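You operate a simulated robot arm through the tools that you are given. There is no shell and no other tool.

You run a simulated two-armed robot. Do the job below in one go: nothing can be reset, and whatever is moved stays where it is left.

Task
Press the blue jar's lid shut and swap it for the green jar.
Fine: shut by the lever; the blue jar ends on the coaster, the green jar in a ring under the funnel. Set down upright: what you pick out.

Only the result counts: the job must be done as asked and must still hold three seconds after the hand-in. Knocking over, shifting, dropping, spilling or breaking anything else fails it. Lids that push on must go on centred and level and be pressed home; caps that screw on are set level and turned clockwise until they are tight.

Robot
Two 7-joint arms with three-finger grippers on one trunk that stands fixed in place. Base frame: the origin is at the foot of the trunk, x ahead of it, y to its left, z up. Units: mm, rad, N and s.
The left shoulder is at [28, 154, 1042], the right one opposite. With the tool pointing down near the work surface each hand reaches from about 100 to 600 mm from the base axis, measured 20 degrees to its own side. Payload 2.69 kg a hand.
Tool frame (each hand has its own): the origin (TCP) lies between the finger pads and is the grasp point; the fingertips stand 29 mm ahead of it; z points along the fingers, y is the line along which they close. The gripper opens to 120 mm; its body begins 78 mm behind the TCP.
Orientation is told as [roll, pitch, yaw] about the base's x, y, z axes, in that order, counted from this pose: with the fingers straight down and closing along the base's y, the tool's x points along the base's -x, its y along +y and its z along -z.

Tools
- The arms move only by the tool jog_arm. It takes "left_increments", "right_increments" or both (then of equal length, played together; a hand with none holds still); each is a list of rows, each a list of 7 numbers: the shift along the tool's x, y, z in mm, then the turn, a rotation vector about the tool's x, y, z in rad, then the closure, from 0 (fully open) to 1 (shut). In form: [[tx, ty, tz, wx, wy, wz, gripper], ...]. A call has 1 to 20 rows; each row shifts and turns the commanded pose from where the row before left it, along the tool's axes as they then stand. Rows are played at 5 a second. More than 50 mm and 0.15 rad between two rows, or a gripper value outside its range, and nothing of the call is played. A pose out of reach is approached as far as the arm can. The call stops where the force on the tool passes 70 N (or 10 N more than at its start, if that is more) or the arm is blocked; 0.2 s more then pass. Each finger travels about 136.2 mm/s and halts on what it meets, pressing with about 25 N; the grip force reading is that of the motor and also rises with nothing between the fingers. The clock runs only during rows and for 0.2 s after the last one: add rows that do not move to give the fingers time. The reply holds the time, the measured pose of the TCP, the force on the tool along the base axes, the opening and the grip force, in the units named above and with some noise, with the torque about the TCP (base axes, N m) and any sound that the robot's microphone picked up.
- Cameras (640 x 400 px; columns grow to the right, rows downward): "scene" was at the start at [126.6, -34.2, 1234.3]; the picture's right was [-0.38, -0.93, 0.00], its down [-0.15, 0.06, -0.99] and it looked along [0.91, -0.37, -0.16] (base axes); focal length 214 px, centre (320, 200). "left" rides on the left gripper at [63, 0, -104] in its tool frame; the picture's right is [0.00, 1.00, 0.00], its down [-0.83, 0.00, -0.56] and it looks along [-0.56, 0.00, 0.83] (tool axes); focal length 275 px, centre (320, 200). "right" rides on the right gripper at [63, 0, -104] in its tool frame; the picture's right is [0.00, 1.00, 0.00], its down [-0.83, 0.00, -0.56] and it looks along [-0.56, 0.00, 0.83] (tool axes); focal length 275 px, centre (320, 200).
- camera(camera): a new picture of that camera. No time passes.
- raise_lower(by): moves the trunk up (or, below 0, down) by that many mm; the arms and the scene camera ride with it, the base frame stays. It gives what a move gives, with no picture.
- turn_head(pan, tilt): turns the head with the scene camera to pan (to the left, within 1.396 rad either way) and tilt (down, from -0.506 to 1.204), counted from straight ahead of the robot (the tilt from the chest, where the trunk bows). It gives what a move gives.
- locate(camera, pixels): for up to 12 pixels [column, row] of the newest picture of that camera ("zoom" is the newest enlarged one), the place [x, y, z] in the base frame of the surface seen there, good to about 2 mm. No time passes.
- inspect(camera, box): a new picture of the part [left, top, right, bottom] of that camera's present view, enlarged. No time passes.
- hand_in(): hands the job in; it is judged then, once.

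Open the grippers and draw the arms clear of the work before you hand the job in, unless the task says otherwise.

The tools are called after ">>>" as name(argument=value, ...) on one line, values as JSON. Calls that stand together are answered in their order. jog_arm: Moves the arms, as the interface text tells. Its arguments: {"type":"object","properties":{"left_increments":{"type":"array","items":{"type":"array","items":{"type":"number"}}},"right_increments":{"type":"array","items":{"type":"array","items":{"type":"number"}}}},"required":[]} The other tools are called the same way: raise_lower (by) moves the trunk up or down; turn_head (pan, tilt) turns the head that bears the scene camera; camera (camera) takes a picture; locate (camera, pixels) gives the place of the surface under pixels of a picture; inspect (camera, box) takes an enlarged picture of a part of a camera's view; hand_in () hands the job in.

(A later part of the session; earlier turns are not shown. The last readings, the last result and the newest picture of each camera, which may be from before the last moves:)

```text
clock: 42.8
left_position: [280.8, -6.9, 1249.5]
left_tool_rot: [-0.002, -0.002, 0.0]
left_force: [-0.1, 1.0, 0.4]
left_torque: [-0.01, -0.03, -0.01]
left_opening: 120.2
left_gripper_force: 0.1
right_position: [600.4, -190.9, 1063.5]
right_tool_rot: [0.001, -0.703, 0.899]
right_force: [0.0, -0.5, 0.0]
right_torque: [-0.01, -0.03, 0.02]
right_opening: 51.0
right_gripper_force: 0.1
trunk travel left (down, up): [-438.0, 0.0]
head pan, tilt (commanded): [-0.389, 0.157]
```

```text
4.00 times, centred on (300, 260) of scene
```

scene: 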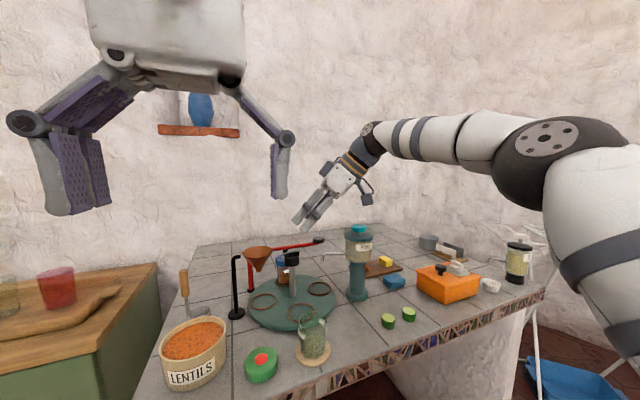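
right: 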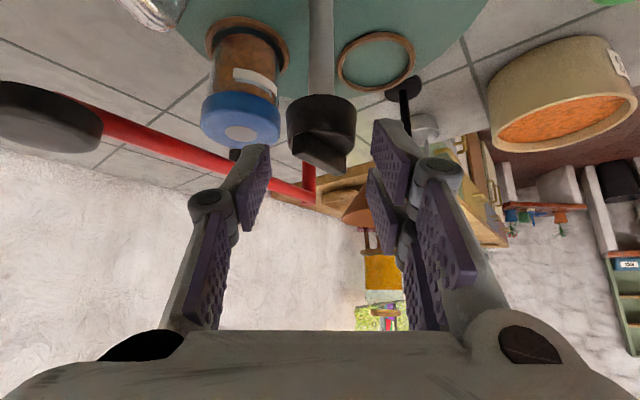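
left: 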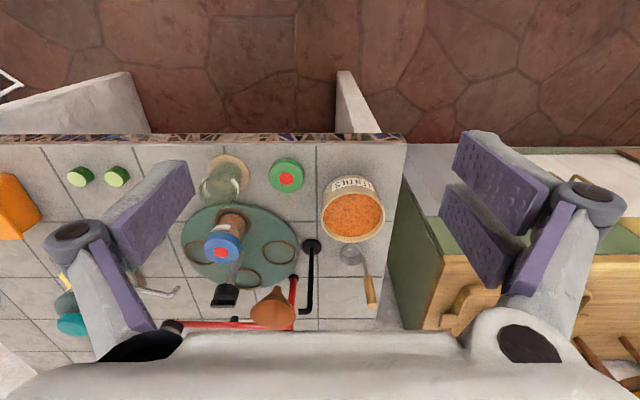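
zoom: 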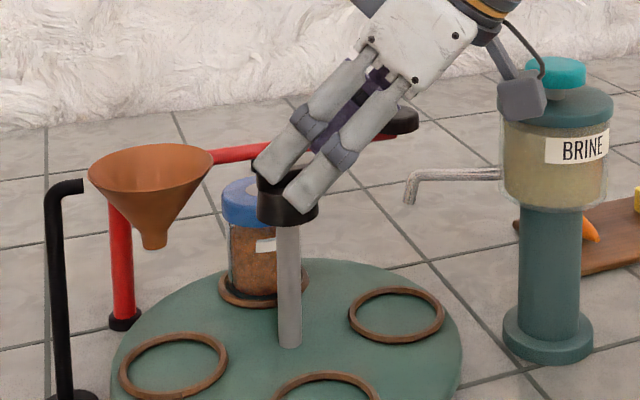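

The knob is centred between the fingers. I go down the last 29 mm, close, and swing 0.95 rad clockwise.

>>> jog_arm(right_increments=[[0, 0, 10, 0, 0, 0, 0.575], [0, 0, 10, 0, 0, 0, 0.575], [0, 0, 8.5, 0, 0, 0, 0.575], [0, 0, 0, 0, 0, 0, 0.7], [0, 0, 0, 0, 0, 0, 0.9], [0, 0, 0, 0, 0, 0, 0.9]])

>>> jog_arm(right_increments=[[0, 0.76, 0, 0.0612, 0, 0.0727, 0.9], [0, 0.76, 0, 0.0612, 0, 0.0727, 0.9], [0, 0.76, 0, 0.0612, 0, 0.0727, 0.9], [0, 0.76, 0, 0.0612, 0, 0.0727, 0.9], [0, 0.76, 0, 0.0612, 0, 0.0727, 0.9], [0, 0.76, 0, 0.0612, 0, 0.0727, 0.9], [0, 0.76, 0, 0.0612, 0, 0.0727, 0.9], [0, 0.76, 0, 0.0612, 0, 0.0727, 0.9], [0, 0.76, 0, 0.0612, 0, 0.0727, 0.9], [0, 0.76, 0, 0.0612, 0, 0.0727, 0.9], [0, 0, 0, 0, 0, 0, 0.9]])

>>> inspect(camera="scene", box=[220, 210, 360, 350])

>>> camera(camera="right")

```text
clock: 44.2
left_position: [280.7, -7.7, 1249.4]
left_tool_rot: [-0.002, -0.002, -0.001]
left_force: [-0.3, -0.2, -0.7]
left_torque: [-0.02, -0.01, 0.01]
left_opening: 120.2
left_gripper_force: 0.0
right_position: [610.6, -176.3, 1042.2]
right_tool_rot: [0.002, -0.701, 0.899]
right_force: [-8.9, 5.8, -0.5]
right_torque: [0.43, 0.24, 0.07]
right_opening: 40.5
right_gripper_force: 45.5
trunk travel left (down, up): [-438.0, 0.0]
head pan, tilt (commanded): [-0.389, 0.157]
```

```text
clock: 46.6
left_position: [281.1, -6.6, 1250.2]
left_tool_rot: [0.0, -0.003, 0.002]
left_force: [-0.8, 0.0, 0.1]
left_torque: [-0.01, 0.03, 0.02]
left_opening: 120.1
left_gripper_force: 0.0
right_position: [607.3, -170.6, 1043.8]
right_tool_rot: [0.002, -0.699, -0.054]
right_force: [-3.7, 5.4, -3.2]
right_torque: [0.38, -0.01, 0.02]
right_opening: 40.7
right_gripper_force: 45.0
trunk travel left (down, up): [-438.0, 0.0]
head pan, tilt (commanded): [-0.389, 0.157]
```

```text
2.86 times, centred on (290, 280) of scene
```

zoom: 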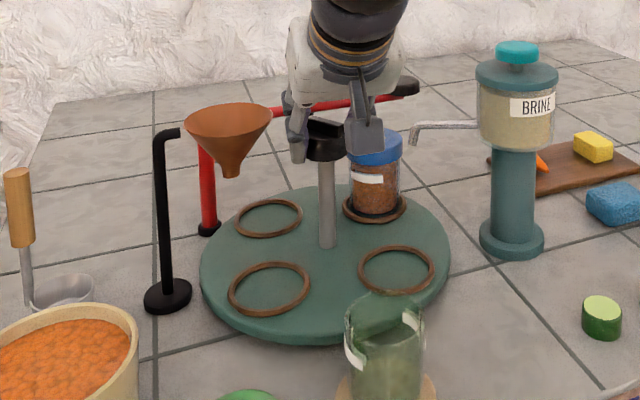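

```text
taken
```

right: 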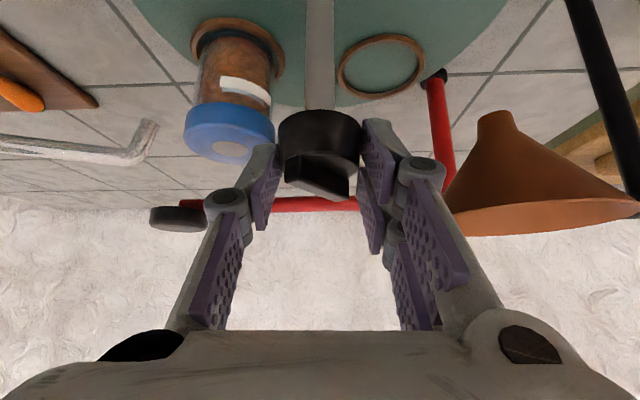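

That stroke brought the jar to about 306°. I open, swing back to azimuth 0.9, re-clamp, and stroke clockwise again.

>>> jog_arm(right_increments=[[0, 0, 0, 0, 0, 0, 0.575], [0, 0, 0, 0, 0, 0, 0.575], [1.3, -0.76, 1.5, -0.0612, 0, -0.0727, 0.575], [0, -0.76, 0, -0.0612, 0, -0.0727, 0.575], [0, -0.76, 0, -0.0612, 0, -0.0727, 0.575], [0, -0.76, 0, -0.0612, 0, -0.0727, 0.575], [0, -0.76, 0, -0.0612, 0, -0.0727, 0.575], [0, -0.76, 0, -0.0612, 0, -0.0727, 0.575], [0, -0.76, 0, -0.0612, 0, -0.0727, 0.575], [0, -0.76, 0, -0.0612, 0, -0.0727, 0.575], [0, -0.76, 0, -0.0612, 0, -0.0727, 0.575], [0, -0.76, 0, -0.0612, 0, -0.0727, 0.575], [0, 0, 0, 0, 0, 0, 0.575], [0, 0, 0, 0, 0, 0, 0.7], [0, 0, 0, 0, 0, 0, 0.9], [0, 0, 0, 0, 0, 0, 0.9]])

>>> camera(camera="right")

>>> inspect(camera="scene", box=[220, 210, 360, 350])

```text
clock: 50.0
left_position: [279.9, -6.8, 1249.5]
left_tool_rot: [-0.002, -0.001, -0.001]
left_force: [0.0, -0.1, -0.5]
left_torque: [-0.01, 0.03, 0.05]
left_opening: 119.9
left_gripper_force: 0.2
right_position: [609.2, -177.4, 1040.9]
right_tool_rot: [0.006, -0.701, 0.899]
right_force: [-2.5, 1.4, 0.3]
right_torque: [0.46, 0.07, 0.04]
right_opening: 39.9
right_gripper_force: 44.9
trunk travel left (down, up): [-438.0, 0.0]
head pan, tilt (commanded): [-0.389, 0.157]
```

```text
taken
```

right: 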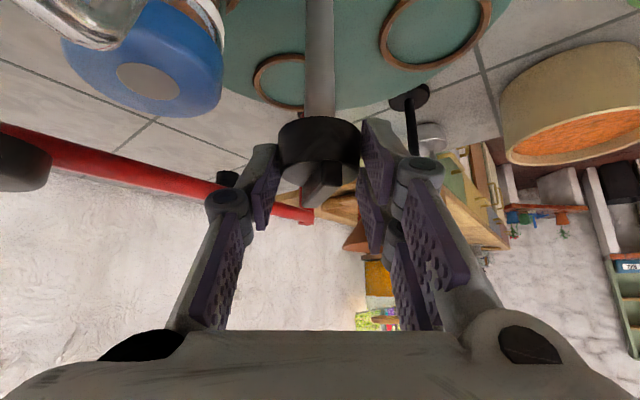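

```text
2.86 times, centred on (290, 280) of scene
```

zoom: 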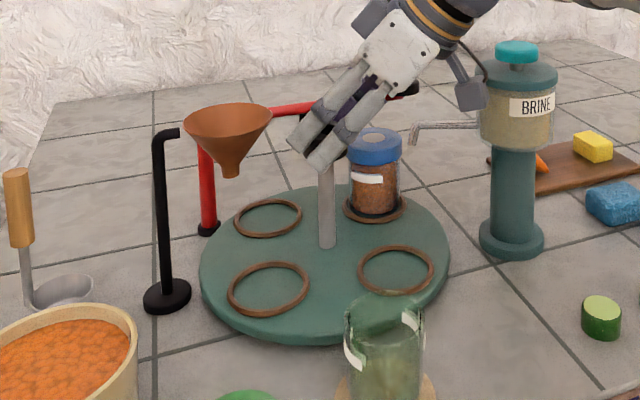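

The table held its place and the knob is clamped again. I stroke 0.95 rad clockwise, passing the jar under the spout.

>>> jog_arm(right_increments=[[0, 0.76, 0, 0.0612, 0, 0.0727, 0.9], [0, 0.76, 0, 0.0612, 0, 0.0727, 0.9], [0, 0.76, 0, 0.0612, 0, 0.0727, 0.9], [0, 0.76, 0, 0.0612, 0, 0.0727, 0.9], [0, 0.76, 0, 0.0612, 0, 0.0727, 0.9], [0, 0.76, 0, 0.0612, 0, 0.0727, 0.9], [0, 0.76, 0, 0.0612, 0, 0.0727, 0.9], [0, 0.76, 0, 0.0612, 0, 0.0727, 0.9], [0, 0.76, 0, 0.0612, 0, 0.0727, 0.9], [0, 0.76, 0, 0.0612, 0, 0.0727, 0.9], [0, 0, 0, 0, 0, 0, 0.9]])

>>> inspect(camera="scene", box=[220, 210, 360, 350])

>>> jog_arm(right_increments=[[0, 0, 0, 0, 0, 0, 0.575], [0, 0, 0, 0, 0, 0, 0.575], [1.0, -0.76, 1.2, -0.0612, 0, -0.0727, 0.575], [0, -0.76, 0, -0.0612, 0, -0.0727, 0.575], [0, -0.76, 0, -0.0612, 0, -0.0727, 0.575], [0, -0.76, 0, -0.0612, 0, -0.0727, 0.575], [0, -0.76, 0, -0.0612, 0, -0.0727, 0.575], [0, -0.76, 0, -0.0612, 0, -0.0727, 0.575], [0, -0.76, 0, -0.0612, 0, -0.0727, 0.575], [0, -0.76, 0, -0.0612, 0, -0.0727, 0.575], [0, -0.76, 0, -0.0612, 0, -0.0727, 0.575], [0, -0.76, 0, -0.0612, 0, -0.0727, 0.575], [0, 0, 0, 0, 0, 0, 0.575]])

>>> inspect(camera="scene", box=[240, 220, 350, 335])

```text
clock: 52.4
left_position: [279.4, -7.1, 1249.5]
left_tool_rot: [-0.002, -0.003, 0.001]
left_force: [0.3, -0.1, 0.3]
left_torque: [0.01, 0.02, -0.02]
left_opening: 120.0
left_gripper_force: 0.0
right_position: [605.3, -169.6, 1040.7]
right_tool_rot: [0.001, -0.7, -0.055]
right_force: [-5.7, 7.8, -4.1]
right_torque: [0.11, 0.02, 0.04]
right_opening: 39.7
right_gripper_force: 45.0
trunk travel left (down, up): [-438.0, 0.0]
head pan, tilt (commanded): [-0.389, 0.157]
```

```text
2.86 times, centred on (290, 280) of scene
```

zoom: 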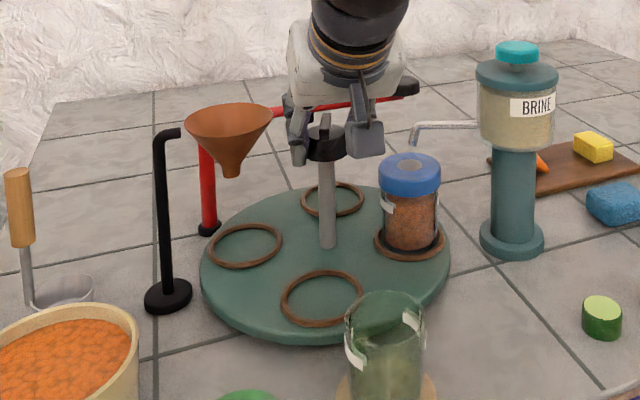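

```text
clock: 55.2
left_position: [279.8, -8.2, 1248.9]
left_tool_rot: [-0.002, -0.001, -0.001]
left_force: [0.1, -0.5, 0.4]
left_torque: [0.0, -0.01, 0.05]
left_opening: 120.1
left_gripper_force: 0.1
right_position: [609.1, -178.0, 1038.9]
right_tool_rot: [0.001, -0.703, 0.902]
right_force: [-0.1, -0.2, -0.5]
right_torque: [0.01, -0.01, -0.01]
right_opening: 50.9
right_gripper_force: 0.0
trunk travel left (down, up): [-438.0, 0.0]
head pan, tilt (commanded): [-0.389, 0.157]
```

```text
3.48 times, centred on (295, 278) of scene
```

zoom: 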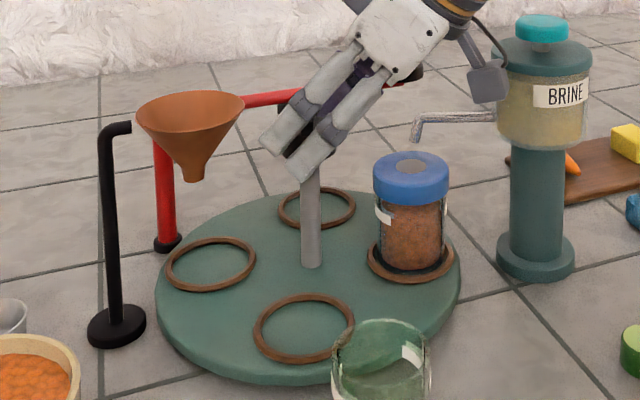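

The jar is at ~252°. One more clamped stroke brings it to about 198°, in front where it can be lifted out.

>>> jog_arm(right_increments=[[0, 0, 0, 0, 0, 0, 0.7], [0, 0, 0, 0, 0, 0, 0.9], [0, 0, 0, 0, 0, 0, 0.9], [0, 0.76, 0, 0.0612, 0, 0.0727, 0.9], [0, 0.76, 0, 0.0612, 0, 0.0727, 0.9], [0, 0.76, 0, 0.0612, 0, 0.0727, 0.9], [0, 0.76, 0, 0.0612, 0, 0.0727, 0.9], [0, 0.76, 0, 0.0612, 0, 0.0727, 0.9], [0, 0.76, 0, 0.0612, 0, 0.0727, 0.9], [0, 0.76, 0, 0.0612, 0, 0.0727, 0.9], [0, 0.76, 0, 0.0612, 0, 0.0727, 0.9], [0, 0.76, 0, 0.0612, 0, 0.0727, 0.9], [0, 0.76, 0, 0.0612, 0, 0.0727, 0.9], [0, 0, 0, 0, 0, 0, 0.9]])

>>> jog_arm(right_increments=[[0, 0, 0, 0, 0, 0, 0.575], [0, 0, 0, 0, 0, 0, 0.55], [0, 0, -12, 0, 0, 0, 0.55], [0, 0, -20, 0, 0, 0, 0.55], [0, 0, -25, 0, 0, 0, 0.55], [0, 0, 0, 0, 0, 0, 0.55]])

>>> camera(camera="scene")

>>> camera(camera="right")

>>> inspect(camera="scene", box=[240, 220, 350, 335])

```text
clock: 58.2
left_position: [281.3, -7.4, 1249.0]
left_tool_rot: [-0.001, -0.002, 0.001]
left_force: [0.7, 0.7, 0.9]
left_torque: [0.03, -0.01, 0.01]
left_opening: 120.0
left_gripper_force: 0.1
right_position: [605.4, -168.9, 1039.6]
right_tool_rot: [0.004, -0.701, -0.053]
right_force: [-3.0, 8.0, -1.8]
right_torque: [0.25, -0.56, 0.06]
right_opening: 40.2
right_gripper_force: 45.0
trunk travel left (down, up): [-438.0, 0.0]
head pan, tilt (commanded): [-0.389, 0.157]
```

```text
clock: 59.6
left_position: [282.4, -7.7, 1249.2]
left_tool_rot: [-0.002, 0.0, 0.0]
left_force: [0.5, -0.1, -0.3]
left_torque: [-0.01, 0.0, 0.0]
left_opening: 119.7
left_gripper_force: 0.0
right_position: [569.2, -169.2, 1082.3]
right_tool_rot: [0.003, -0.697, -0.053]
right_force: [0.7, -0.8, -0.1]
right_torque: [0.01, 0.0, 0.0]
right_opening: 54.1
right_gripper_force: 0.2
trunk travel left (down, up): [-438.0, 0.0]
head pan, tilt (commanded): [-0.389, 0.157]
```

```text
taken
```

scene: 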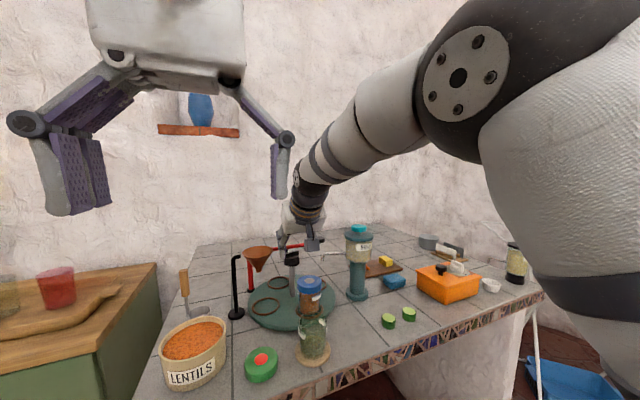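

```text
taken
```

right: 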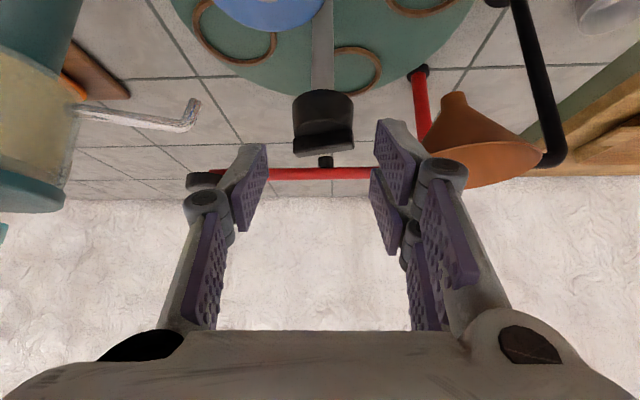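

```text
3.48 times, centred on (295, 278) of scene
```

zoom: 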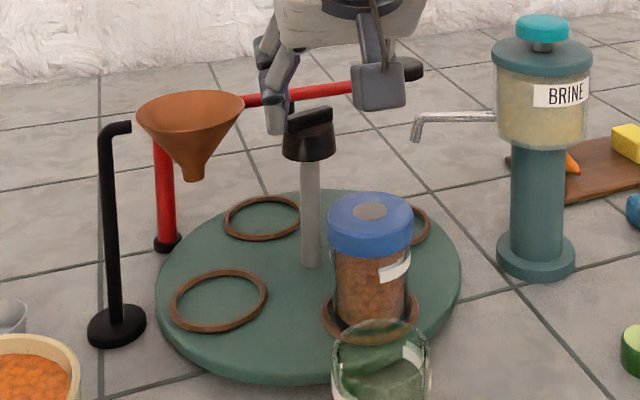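

The jar now stands at about 198° in front. I tilt the head down for a better view of the coaster, the green jar and free table space.

>>> turn_head(pan=-0.45, tilt=0.65)

>>> camera(camera="scene")

```text
clock: 60.5
left_position: [282.3, -9.0, 1247.8]
left_tool_rot: [-0.004, 0.0, 0.002]
left_force: [13.8, -2.9, -5.6]
left_torque: [0.27, 1.16, 0.22]
left_opening: 119.9
left_gripper_force: 0.1
right_position: [569.7, -169.2, 1082.7]
right_tool_rot: [0.003, -0.698, -0.053]
right_force: [-0.8, 0.4, -0.6]
right_torque: [0.01, 0.0, 0.0]
right_opening: 54.1
right_gripper_force: 0.1
trunk travel left (down, up): [-438.0, 0.0]
head pan, tilt (commanded): [-0.45, 0.649]
```

```text
taken
```

scene: 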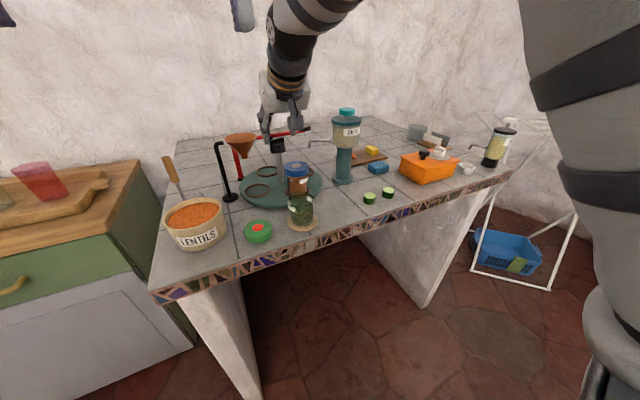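

The left hand shows a 14 N force after the head turn, so the head may be touching it. I check the readings and move the left hand away from the head, outward and up-left.

>>> jog_arm(left_increments=[[0, 0, 0, 0, 0, 0, 0]])

>>> camera(camera="left")

```text
clock: 60.9
left_position: [282.5, -7.4, 1248.1]
left_tool_rot: [-0.001, -0.003, 0.002]
left_force: [20.6, -3.5, -3.7]
left_torque: [0.36, 2.08, 0.26]
left_opening: 119.8
left_gripper_force: 0.1
right_position: [570.3, -170.1, 1082.6]
right_tool_rot: [0.003, -0.698, -0.054]
right_force: [0.3, 0.6, 0.2]
right_torque: [0.0, 0.02, 0.01]
right_opening: 54.2
right_gripper_force: 0.1
trunk travel left (down, up): [-438.0, 0.0]
head pan, tilt (commanded): [-0.45, 0.649]
```

```text
taken
```

left: 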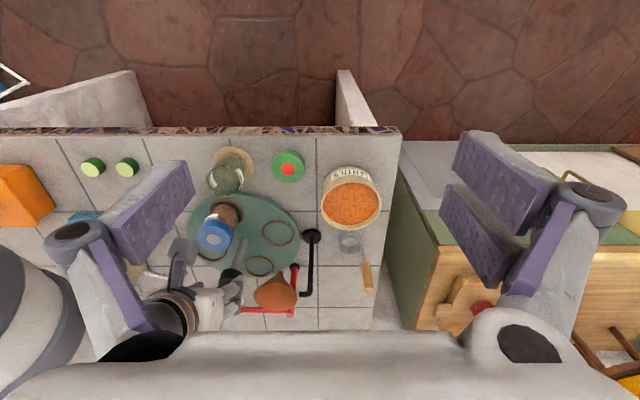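

The head leans on the left hand from behind. I move the left hand forward and to the left, away from head and work.

>>> jog_arm(left_increments=[[-20, 10, 0, 0, 0, 0, 0], [-20, 30, 0, 0, 0, 0, 0], [0, 40, 0, 0, 0, 0, 0], [0, 40, 0, 0, 0, 0, 0], [0, 40, 0, 0, 0, 0, 0], [0, 0, 0, 0, 0, 0, 0]])

>>> camera(camera="scene")

```text
clock: 62.3
left_position: [320.2, 152.1, 1249.7]
left_tool_rot: [-0.001, -0.002, -0.001]
left_force: [-0.1, 0.1, -0.1]
left_torque: [0.04, 0.02, -0.01]
left_opening: 120.0
left_gripper_force: 0.2
right_position: [568.4, -170.6, 1083.0]
right_tool_rot: [0.004, -0.7, -0.054]
right_force: [0.2, -0.2, -0.9]
right_torque: [0.0, 0.01, 0.03]
right_opening: 54.1
right_gripper_force: 0.1
trunk travel left (down, up): [-438.0, 0.0]
head pan, tilt (commanded): [-0.45, 0.649]
```

```text
taken
```

scene: 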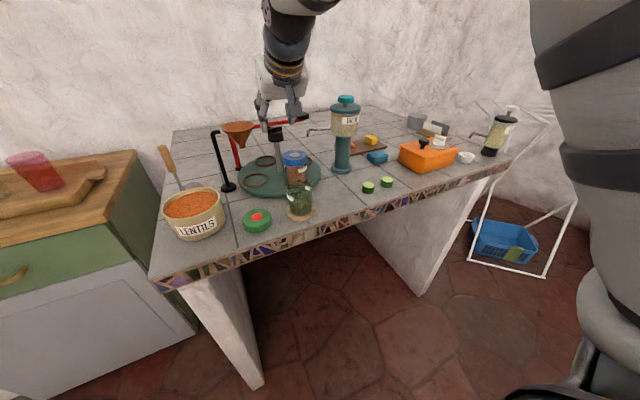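

The force is gone. I zoom on the green jar, coaster and the free table to its right.

>>> inspect(camera="scene", box=[240, 140, 400, 240])

>>> locate(camera="zoom", pixels=[[510, 190], [585, 165], [350, 300], [430, 260], [240, 190], [205, 210], [278, 205], [210, 300], [285, 295], [245, 325], [188, 295], [300, 285]])

```text
4.00 times, centred on (320, 190) of scene
```

zoom: 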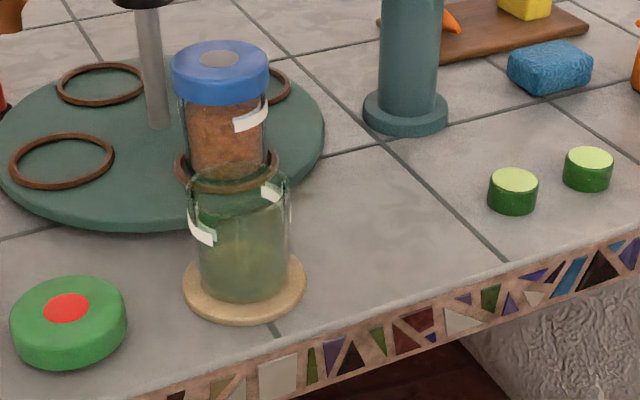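

```text
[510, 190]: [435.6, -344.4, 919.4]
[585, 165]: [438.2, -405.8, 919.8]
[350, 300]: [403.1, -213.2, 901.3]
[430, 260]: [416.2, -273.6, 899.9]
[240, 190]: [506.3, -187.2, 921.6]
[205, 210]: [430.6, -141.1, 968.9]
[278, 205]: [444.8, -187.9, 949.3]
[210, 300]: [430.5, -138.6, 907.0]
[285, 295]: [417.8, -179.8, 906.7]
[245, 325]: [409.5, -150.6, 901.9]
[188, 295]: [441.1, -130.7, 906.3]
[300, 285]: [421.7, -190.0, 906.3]
```

Coaster centre is about (439,-163) and the green jar stands on it; free table lies at about (455,-262). I bring the right hand up and back over the green jar with tilt 0.3.

>>> jog_arm(right_increments=[[-25.8, 0, -30.6, 0, 0, 0, 0.5], [25.3, -0.3, -23.6, 0, 0, 0, 0.45], [25.3, -0.3, -23.6, 0, 0, 0, 0.4], [25.3, -0.3, -23.6, 0, 0, 0, 0.4], [25.3, -0.3, -23.6, 0, 0, 0, 0.4], [0, 0, 0, -0.016, 0.1, -0.05, 0.4], [0, 0, 0, 0, 0.1, 0, 0.4], [0, 0, 0, 0, 0.1, 0, 0.4], [0, 0, 0, 0, 0.1, 0, 0.4], [0, 0, 0, 0, 0, 0, 0.4]])

>>> camera(camera="right")

>>> camera(camera="scene")

```text
clock: 64.5
left_position: [319.7, 152.3, 1249.5]
left_tool_rot: [-0.001, -0.004, 0.0]
left_force: [-0.4, 0.0, -0.2]
left_torque: [-0.01, 0.0, -0.01]
left_opening: 119.9
left_gripper_force: 0.0
right_position: [467.4, -164.7, 1115.5]
right_tool_rot: [-0.014, -0.237, 0.004]
right_force: [0.1, -0.3, 0.2]
right_torque: [-0.02, -0.01, 0.02]
right_opening: 72.2
right_gripper_force: 0.0
right hand out of reach, approached as far as the arm can: row 3, 4
trunk travel left (down, up): [-438.0, 0.0]
head pan, tilt (commanded): [-0.45, 0.649]
```

```text
taken
```

right: 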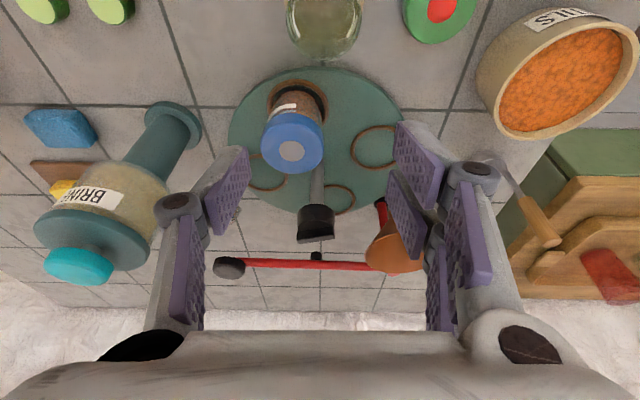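

```text
taken
```

scene: 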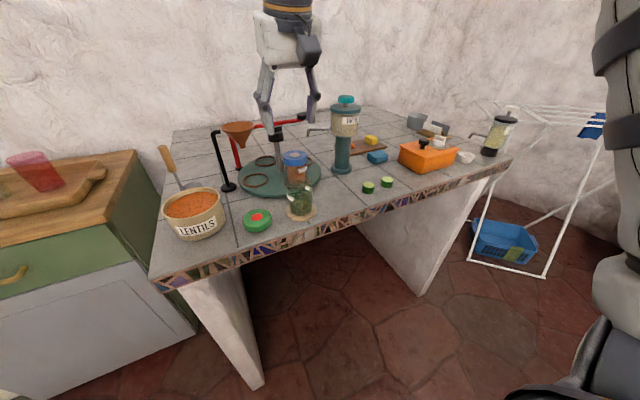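

The hand is at (467,-165,1115), tilt 0.24. I shift it back over the green jar to see it from above.

>>> jog_arm(right_increments=[[20, 0, 0, 0.014, 0, 0, 0.4], [22, 0, 0, 0, 0, 0, 0.4], [0, 0, 0, 0, 0, 0, 0.4]])

>>> camera(camera="right")

>>> inspect(camera="scene", box=[230, 60, 390, 240])

```text
clock: 65.3
left_position: [321.0, 152.5, 1249.4]
left_tool_rot: [-0.002, -0.001, 0.0]
left_force: [0.4, 0.1, 0.2]
left_torque: [0.01, 0.02, 0.0]
left_opening: 120.2
left_gripper_force: 0.1
right_position: [427.7, -163.8, 1105.3]
right_tool_rot: [-0.03, -0.24, 0.005]
right_force: [0.0, -0.6, 0.5]
right_torque: [-0.03, 0.03, 0.01]
right_opening: 71.9
right_gripper_force: 0.1
trunk travel left (down, up): [-438.0, 0.0]
head pan, tilt (commanded): [-0.45, 0.649]
```

```text
taken
```

right: 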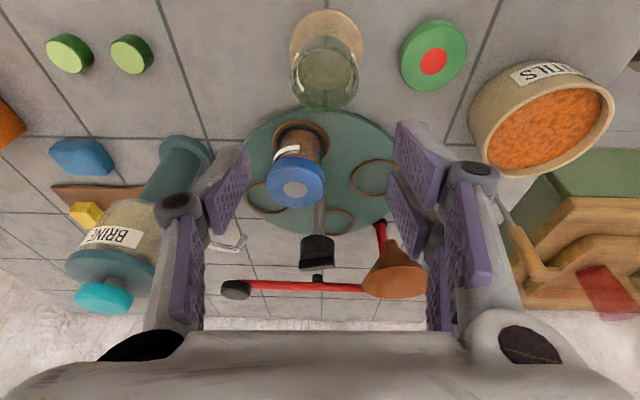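

```text
2.22 times, centred on (310, 150) of scene
```

zoom: 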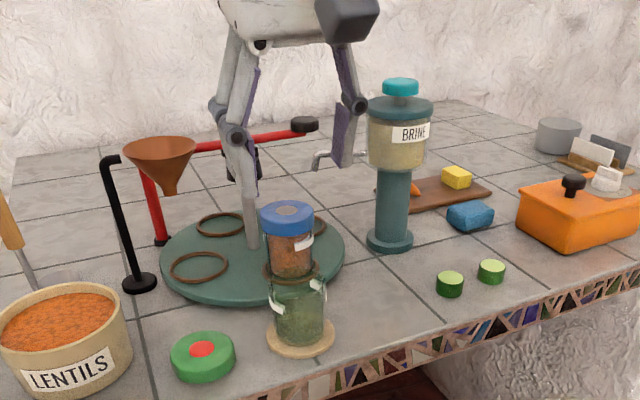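

From the right camera I measure the green jar's rim and coaster around pixel (326,65).

>>> inspect(camera="right", box=[270, 0, 390, 120])

>>> locate(camera="zoom", pixels=[[120, 240], [465, 240], [295, 350], [108, 150], [490, 160], [295, 40], [150, 90], [450, 90], [200, 330], [400, 330], [110, 270], [470, 270]])

```text
3.33 times, centred on (330, 60) of right
```

zoom: 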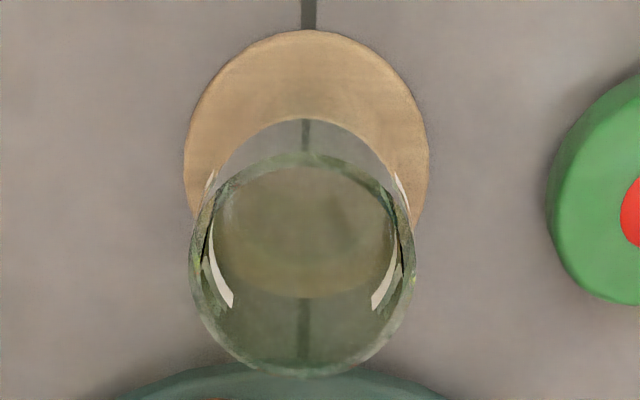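

```text
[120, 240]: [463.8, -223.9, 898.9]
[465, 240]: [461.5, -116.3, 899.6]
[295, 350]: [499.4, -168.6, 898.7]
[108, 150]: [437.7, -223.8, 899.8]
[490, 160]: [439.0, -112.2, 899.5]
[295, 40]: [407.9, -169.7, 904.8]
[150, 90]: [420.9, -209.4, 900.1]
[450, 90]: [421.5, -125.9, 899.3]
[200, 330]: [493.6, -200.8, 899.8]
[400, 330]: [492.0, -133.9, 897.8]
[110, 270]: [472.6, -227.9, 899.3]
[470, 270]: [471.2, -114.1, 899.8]
```

The zoom now shows the rim (190–414, rows 160–376) and the coaster (184–428). I locate their edges.

>>> locate(camera="zoom", pixels=[[188, 150], [424, 155], [307, 34], [196, 260], [409, 260], [302, 370], [302, 158], [205, 300], [395, 310], [240, 215], [300, 250], [215, 270]])

```text
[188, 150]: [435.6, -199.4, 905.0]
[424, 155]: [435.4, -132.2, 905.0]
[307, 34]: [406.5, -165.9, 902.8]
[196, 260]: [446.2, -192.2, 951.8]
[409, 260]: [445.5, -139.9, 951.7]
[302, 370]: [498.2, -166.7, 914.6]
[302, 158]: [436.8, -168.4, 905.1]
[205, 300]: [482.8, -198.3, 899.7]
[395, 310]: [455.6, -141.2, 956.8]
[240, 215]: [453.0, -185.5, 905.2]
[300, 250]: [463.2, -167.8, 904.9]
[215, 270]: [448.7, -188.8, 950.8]
```

Coaster centre ≈ (440,-165), jar rim z ≈ 977, diameter about 50. I move to 1040 above the jar, level the roll and open to 78 mm.

>>> jog_arm(right_increments=[[2.25, -0.5, 32.9, -0.03, 0, 0, 0.35], [2.25, -0.5, 32.9, 0, 0, 0, 0.35], [0, 0, 0, 0, 0, 0, 0.35]])

>>> camera(camera="right")

>>> inspect(camera="scene", box=[230, 60, 390, 240])

```text
clock: 66.1
left_position: [319.7, 152.8, 1248.1]
left_tool_rot: [-0.002, 0.0, 0.001]
left_force: [0.4, 0.3, 0.7]
left_torque: [0.01, -0.01, -0.02]
left_opening: 119.9
left_gripper_force: 0.0
right_position: [439.2, -168.0, 1040.3]
right_tool_rot: [0.0, -0.237, 0.005]
right_force: [0.0, 0.0, 0.6]
right_torque: [0.01, -0.02, 0.02]
right_opening: 78.0
right_gripper_force: 0.0
trunk travel left (down, up): [-438.0, 0.0]
head pan, tilt (commanded): [-0.45, 0.649]
```

```text
taken
```

right: 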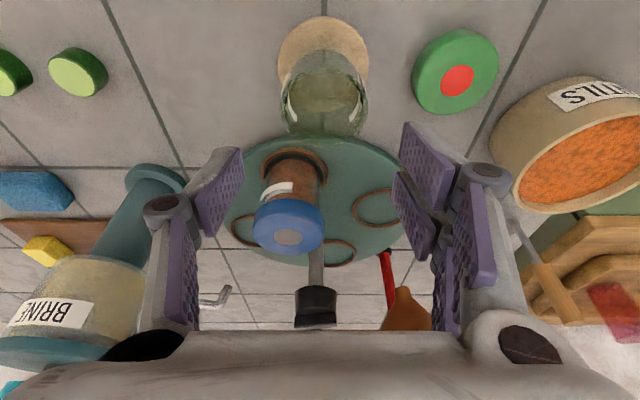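

```text
2.22 times, centred on (310, 150) of scene
```

zoom: 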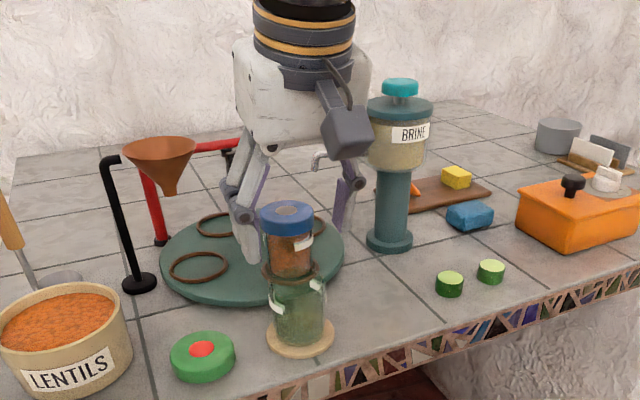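

The jar centre is about 2 mm to the +y of the tool axis. I correct that and go straight down 66 mm around the jar.

>>> jog_arm(right_increments=[[0, 2.3, 0, 0, 0, 0, 0.35], [3.9, 0, 16, 0, 0, 0, 0.35], [3.9, 0, 16, 0, 0, 0, 0.35], [3.9, 0, 16, 0, 0, 0, 0.35], [3.9, 0, 16, 0, 0, 0, 0.35], [0, 0, 0, 0, 0, 0, 0.35]])

>>> camera(camera="right")

>>> inspect(camera="scene", box=[240, 120, 360, 240])

```text
clock: 67.5
left_position: [319.8, 152.5, 1248.7]
left_tool_rot: [-0.002, 0.0, -0.001]
left_force: [0.4, 1.0, -0.7]
left_torque: [0.01, 0.0, 0.02]
left_opening: 120.1
left_gripper_force: 0.0
right_position: [437.5, -164.6, 973.8]
right_tool_rot: [0.001, -0.239, 0.003]
right_force: [0.0, 0.2, 0.3]
right_torque: [-0.04, -0.01, -0.01]
right_opening: 77.7
right_gripper_force: 0.1
trunk travel left (down, up): [-438.0, 0.0]
head pan, tilt (commanded): [-0.45, 0.649]
```

```text
taken
```

right: 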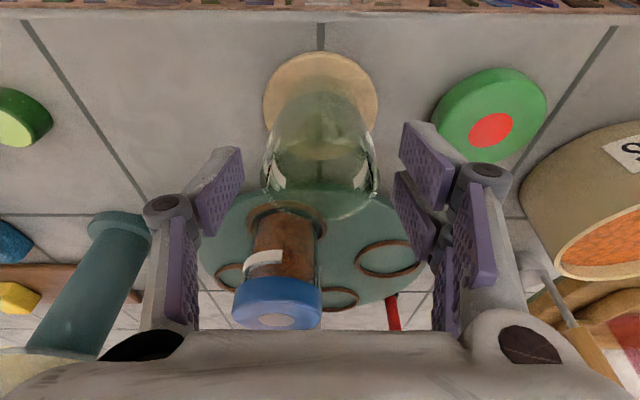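

```text
3.33 times, centred on (300, 180) of scene
```

zoom: 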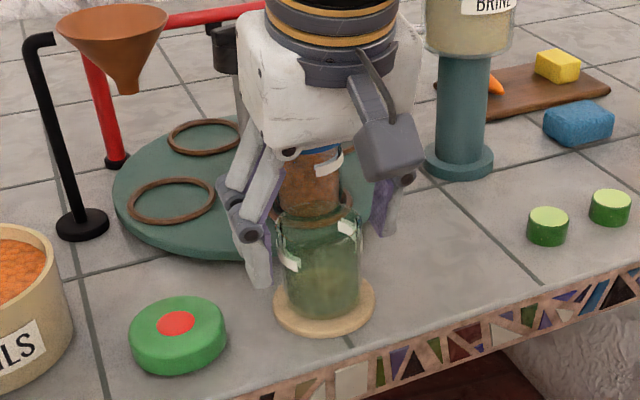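

The fingers straddle the jar evenly. I lower the last 21 mm and close gently on it.

>>> jog_arm(right_increments=[[0.5, 0, 10, 0, 0, 0, 0.35], [2.5, 0, 10.4, 0, 0, 0, 0.35], [0, 0, 0, 0, 0, 0, 0.45], [0, 0, 0, 0, 0, 0, 0.55], [0, 0, 0, 0, 0, 0, 0.65], [0, 0, 0, 0, 0, 0, 0.7], [0, 0, 0, 0, 0, 0, 0.7]])

>>> camera(camera="right")

>>> inspect(camera="scene", box=[240, 120, 360, 240])

```text
clock: 69.1
left_position: [320.6, 151.8, 1248.6]
left_tool_rot: [-0.003, -0.001, 0.002]
left_force: [0.7, -0.1, 0.1]
left_torque: [0.02, -0.01, -0.02]
left_opening: 120.0
left_gripper_force: 0.0
right_position: [441.2, -164.8, 953.2]
right_tool_rot: [0.001, -0.239, 0.004]
right_force: [0.2, 0.0, -0.2]
right_torque: [0.01, 0.01, -0.01]
right_opening: 50.6
right_gripper_force: 24.7
trunk travel left (down, up): [-438.0, 0.0]
head pan, tilt (commanded): [-0.45, 0.649]
```

```text
taken
```

right: 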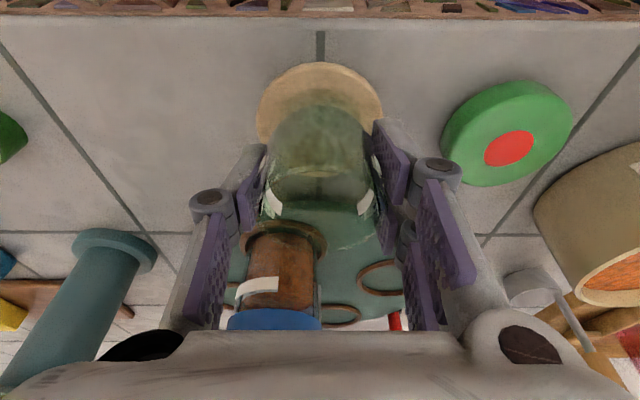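

```text
3.33 times, centred on (300, 180) of scene
```

zoom: 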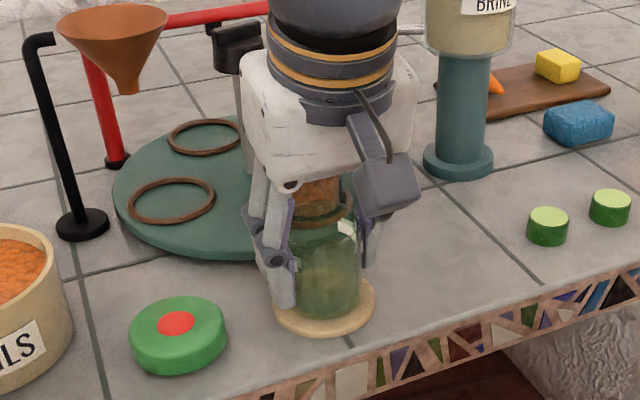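

The green jar is held at 50.6 mm with 25 N. I lift it slowly by 36 mm and move it toward the free spot at (455,-262).

>>> jog_arm(right_increments=[[-1.0, 0, -4, 0, 0, 0, 0.7], [-1.9, 0, -7.8, 0, 0, 0, 0.7], [-2.4, 0, -9.7, 0, 0, 0, 0.7], [-2.4, 0, -9.7, 0, 0, 0, 0.7], [-1.0, 0, -4, 0, 0, 0, 0.7], [0, 0, 0, 0, 0, 0, 0.7]])

>>> inspect(camera="scene", box=[240, 120, 360, 240])

>>> camera(camera="right")

```text
clock: 70.5
left_position: [320.0, 152.5, 1249.3]
left_tool_rot: [-0.001, -0.001, -0.001]
left_force: [0.3, 0.5, 0.3]
left_torque: [0.03, 0.0, -0.02]
left_opening: 120.2
left_gripper_force: 0.1
right_position: [440.7, -164.9, 990.1]
right_tool_rot: [-0.001, -0.24, 0.005]
right_force: [0.5, -0.5, -1.3]
right_torque: [0.01, 0.02, 0.0]
right_opening: 50.4
right_gripper_force: 25.2
trunk travel left (down, up): [-438.0, 0.0]
head pan, tilt (commanded): [-0.45, 0.649]
```

```text
3.33 times, centred on (300, 180) of scene
```

zoom: 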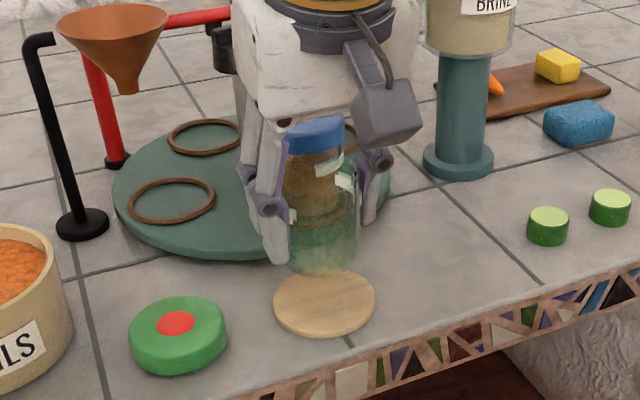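

```text
taken
```

right: 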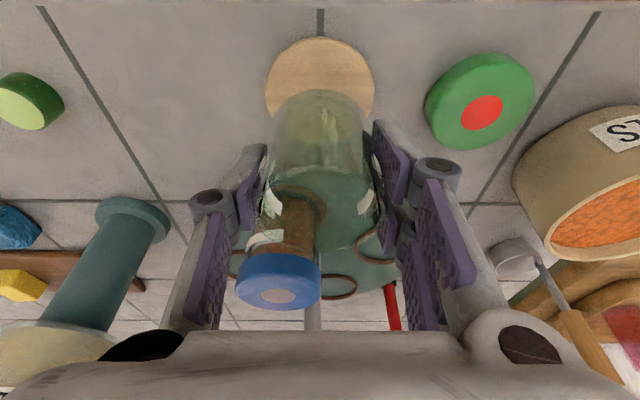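

The jar is lifted clear (about 1 N). With the coaster uncovered I locate its edges exactly.

>>> locate(camera="zoom", pixels=[[276, 305], [373, 300], [330, 274], [320, 334], [325, 303]])

>>> locate(camera="right", pixels=[[266, 80], [374, 82], [320, 40], [320, 60], [278, 296], [238, 285], [319, 285]])

```text
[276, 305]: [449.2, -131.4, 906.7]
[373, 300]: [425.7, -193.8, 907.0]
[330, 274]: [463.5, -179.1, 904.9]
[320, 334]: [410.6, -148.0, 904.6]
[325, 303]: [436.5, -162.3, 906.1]
```

```text
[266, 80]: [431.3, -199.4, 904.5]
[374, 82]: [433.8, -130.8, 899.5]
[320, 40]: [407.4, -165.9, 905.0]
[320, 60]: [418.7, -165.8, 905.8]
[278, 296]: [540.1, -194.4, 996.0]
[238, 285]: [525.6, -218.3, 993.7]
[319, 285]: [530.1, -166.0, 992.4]
```

Coaster centre is about (439,-164). I carry the jar sideways to (455,-262).

>>> jog_arm(right_increments=[[-1.0, -7, 0.25, 0, 0, 0, 0.7], [-1.94, -13, 0.48, 0, 0, 0, 0.7], [-1.94, -15, 0.48, 0, 0, 0, 0.7], [-1.94, -15, 0.48, 0, 0, 0, 0.7], [-1.94, -15, 0.48, 0, 0, 0, 0.7], [-1.94, -15, 0.48, 0, 0, 0, 0.7], [-1.94, -11, 0.48, 0, 0, 0, 0.7], [-1.0, -6, 0.25, 0, 0, 0, 0.7], [0, 0, 0, 0, 0, 0, 0.7]])

>>> camera(camera="scene")

>>> camera(camera="right")

```text
clock: 72.5
left_position: [319.6, 152.7, 1249.8]
left_tool_rot: [-0.002, -0.002, 0.0]
left_force: [0.6, 0.0, -0.4]
left_torque: [0.0, 0.02, 0.03]
left_opening: 119.8
left_gripper_force: 0.1
right_position: [454.1, -261.3, 988.0]
right_tool_rot: [0.0, -0.238, 0.003]
right_force: [-0.7, -0.8, -0.8]
right_torque: [-0.01, -0.01, 0.0]
right_opening: 50.4
right_gripper_force: 24.8
trunk travel left (down, up): [-438.0, 0.0]
head pan, tilt (commanded): [-0.45, 0.649]
```

```text
taken
```

scene: 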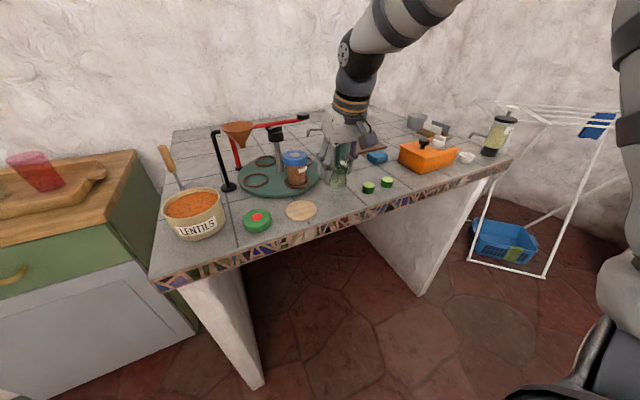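

```text
taken
```

right: 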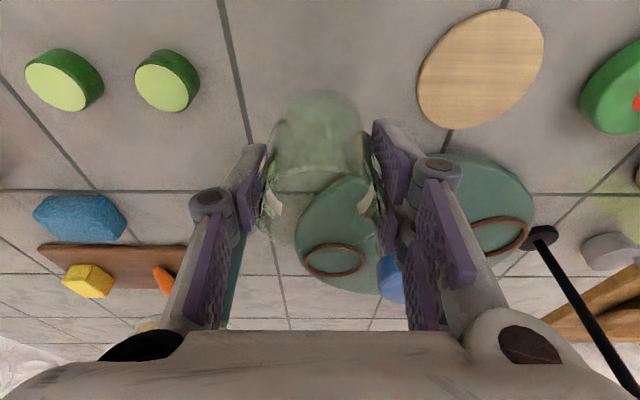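

The jar hangs over clear table at (454,-261). I lower it 39 mm to the table.

>>> jog_arm(right_increments=[[2.37, 0, 9.7, 0, 0, 0, 0.7], [2.37, 0, 9.7, 0, 0, 0, 0.7], [2.37, 0, 9.7, 0, 0, 0, 0.7], [1.42, 0, 5.8, 0, 0, 0, 0.7], [0.6, 0, 2.4, 0, 0, 0, 0.7], [0, 0, 0, 0, 0, 0, 0.7]])

>>> inspect(camera="scene", box=[280, 110, 420, 220])

```text
clock: 73.9
left_position: [320.1, 151.2, 1248.4]
left_tool_rot: [-0.002, -0.001, 0.0]
left_force: [0.1, 0.5, -0.4]
left_torque: [-0.01, -0.02, 0.01]
left_opening: 120.2
left_gripper_force: 0.1
right_position: [453.5, -261.8, 950.5]
right_tool_rot: [0.002, -0.239, 0.003]
right_force: [1.0, 0.3, -1.1]
right_torque: [0.03, -0.01, 0.0]
right_opening: 50.4
right_gripper_force: 24.9
trunk travel left (down, up): [-438.0, 0.0]
head pan, tilt (commanded): [-0.45, 0.649]
```

```text
3.64 times, centred on (350, 165) of scene
```

zoom: 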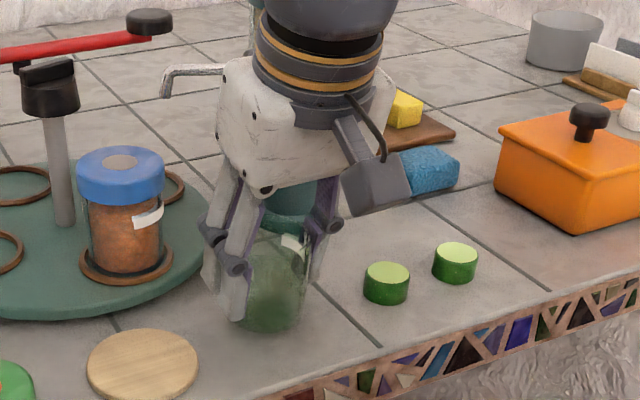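

The weight still hangs on the hand. I lower in 1 mm rows until the force changes.

>>> jog_arm(right_increments=[[0.24, 0, 0.97, 0, 0, 0, 0.7], [0.24, 0, 0.97, 0, 0, 0, 0.7], [0, 0, 0, 0, 0, 0, 0.7]])

>>> jog_arm(right_increments=[[0.24, 0, 0.97, 0, 0, 0, 0.7], [0, 0, 0, 0, 0, 0, 0.7]])

```text
clock: 74.7
left_position: [320.6, 152.4, 1248.4]
left_tool_rot: [-0.003, -0.001, 0.0]
left_force: [0.0, 0.1, -0.7]
left_torque: [0.01, 0.02, 0.01]
left_opening: 119.9
left_gripper_force: 0.0
right_position: [454.9, -261.1, 948.9]
right_tool_rot: [0.0, -0.239, 0.006]
right_force: [0.7, 0.2, -1.4]
right_torque: [0.03, 0.01, 0.0]
right_opening: 50.4
right_gripper_force: 25.3
trunk travel left (down, up): [-438.0, 0.0]
head pan, tilt (commanded): [-0.45, 0.649]
```

```text
clock: 75.3
left_position: [321.4, 151.4, 1248.5]
left_tool_rot: [-0.003, -0.001, 0.001]
left_force: [0.1, 0.9, 0.1]
left_torque: [-0.02, 0.01, -0.04]
left_opening: 120.1
left_gripper_force: 0.0
right_position: [454.7, -262.6, 947.9]
right_tool_rot: [0.001, -0.24, 0.005]
right_force: [0.4, 0.2, -1.4]
right_torque: [0.01, -0.01, 0.0]
right_opening: 50.4
right_gripper_force: 25.1
trunk travel left (down, up): [-438.0, 0.0]
head pan, tilt (commanded): [-0.45, 0.649]
```

Still hanging at 947.9; I go on in 1 mm rows.

>>> jog_arm(right_increments=[[0.24, 0, 0.97, 0, 0, 0, 0.7], [0, 0, 0, 0, 0, 0, 0.7]])

>>> jog_arm(right_increments=[[0.24, 0, 0.97, 0, 0, 0, 0.7], [0, 0, 0, 0, 0, 0, 0.7]])

```text
clock: 75.9
left_position: [320.9, 151.7, 1249.0]
left_tool_rot: [-0.001, -0.003, 0.001]
left_force: [-0.7, 0.4, -0.2]
left_torque: [0.0, 0.02, 0.05]
left_opening: 119.9
left_gripper_force: 0.1
right_position: [454.7, -262.1, 947.7]
right_tool_rot: [0.0, -0.241, 0.006]
right_force: [0.4, -1.1, 3.2]
right_torque: [-0.02, 0.05, 0.0]
right_opening: 50.3
right_gripper_force: 25.2
trunk travel left (down, up): [-438.0, 0.0]
head pan, tilt (commanded): [-0.45, 0.649]
```

```text
clock: 76.5
left_position: [319.4, 151.8, 1248.4]
left_tool_rot: [-0.003, -0.003, -0.001]
left_force: [-0.7, 0.2, 0.1]
left_torque: [-0.01, 0.05, 0.0]
left_opening: 119.9
left_gripper_force: 0.0
right_position: [454.9, -260.6, 946.8]
right_tool_rot: [0.0, -0.241, 0.007]
right_force: [0.6, -2.6, 11.1]
right_torque: [-0.05, 0.2, 0.02]
right_opening: 50.3
right_gripper_force: 24.4
trunk travel left (down, up): [-438.0, 0.0]
head pan, tilt (commanded): [-0.45, 0.649]
```

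The jar is on the table (contact at TCP z≈947.6). I relax by 1.5 mm and open the fingers.

>>> jog_arm(right_increments=[[-0.36, 0, -1.46, 0, 0, 0, 0.7], [0, 0, 0, 0, 0, 0, 0.62], [0, 0, 0, 0, 0, 0, 0.5], [0, 0, 0, 0, 0, 0, 0.35], [0, 0, 0, 0, 0, 0, 0.35]])

>>> inspect(camera="scene", box=[280, 110, 420, 220])

>>> camera(camera="right")

```text
clock: 77.7
left_position: [321.0, 152.3, 1249.2]
left_tool_rot: [-0.001, -0.003, 0.0]
left_force: [-0.2, 0.7, 0.2]
left_torque: [-0.03, 0.0, 0.02]
left_opening: 120.2
left_gripper_force: 0.1
right_position: [455.6, -261.7, 947.6]
right_tool_rot: [-0.002, -0.239, 0.005]
right_force: [0.8, 0.4, 0.1]
right_torque: [0.0, 0.03, 0.0]
right_opening: 77.9
right_gripper_force: 0.1
trunk travel left (down, up): [-438.0, 0.0]
head pan, tilt (commanded): [-0.45, 0.649]
```

```text
3.64 times, centred on (350, 165) of scene
```

zoom: 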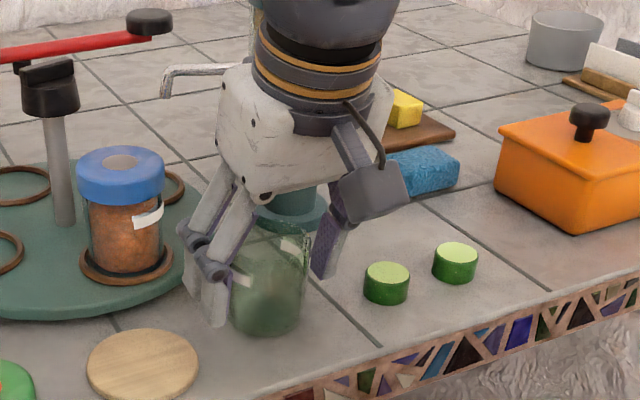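

```text
taken
```

right: 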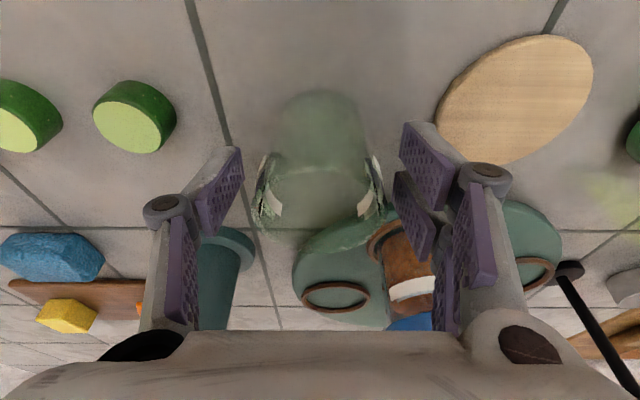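

The green jar stands upright on the table. I raise the hand straight up 108 mm.

>>> jog_arm(right_increments=[[-2.4, 0, -9.7, 0, 0, 0, 0.35], [-4.7, 0, -19.4, 0, 0, 0, 0.35], [-6.4, 0, -26.2, 0, 0, 0, 0.35], [-6.4, 0, -26.2, 0, 0, 0, 0.35], [-5.7, 0, -23.3, 0, 0, 0, 0.35], [0, 0, 0, 0, 0, 0, 0.35]])

>>> camera(camera="right")

>>> inspect(camera="scene", box=[240, 120, 360, 240])

```text
clock: 79.1
left_position: [321.6, 152.3, 1248.8]
left_tool_rot: [-0.002, -0.002, 0.0]
left_force: [0.6, -0.2, 0.8]
left_torque: [0.01, -0.01, -0.01]
left_opening: 119.8
left_gripper_force: 0.1
right_position: [456.5, -261.9, 1055.0]
right_tool_rot: [0.001, -0.239, 0.006]
right_force: [-0.4, 0.1, 0.4]
right_torque: [-0.02, 0.02, 0.0]
right_opening: 77.9
right_gripper_force: 0.0
trunk travel left (down, up): [-438.0, 0.0]
head pan, tilt (commanded): [-0.45, 0.649]
```

```text
taken
```

right: 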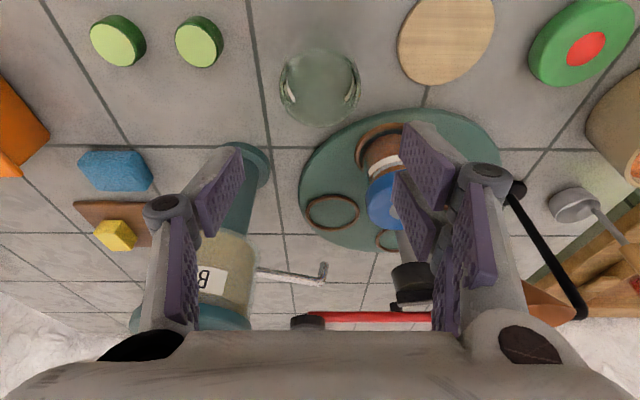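

```text
3.33 times, centred on (300, 180) of scene
```

zoom: 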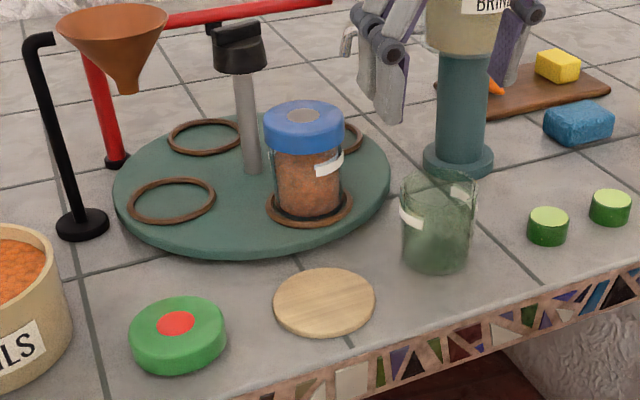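

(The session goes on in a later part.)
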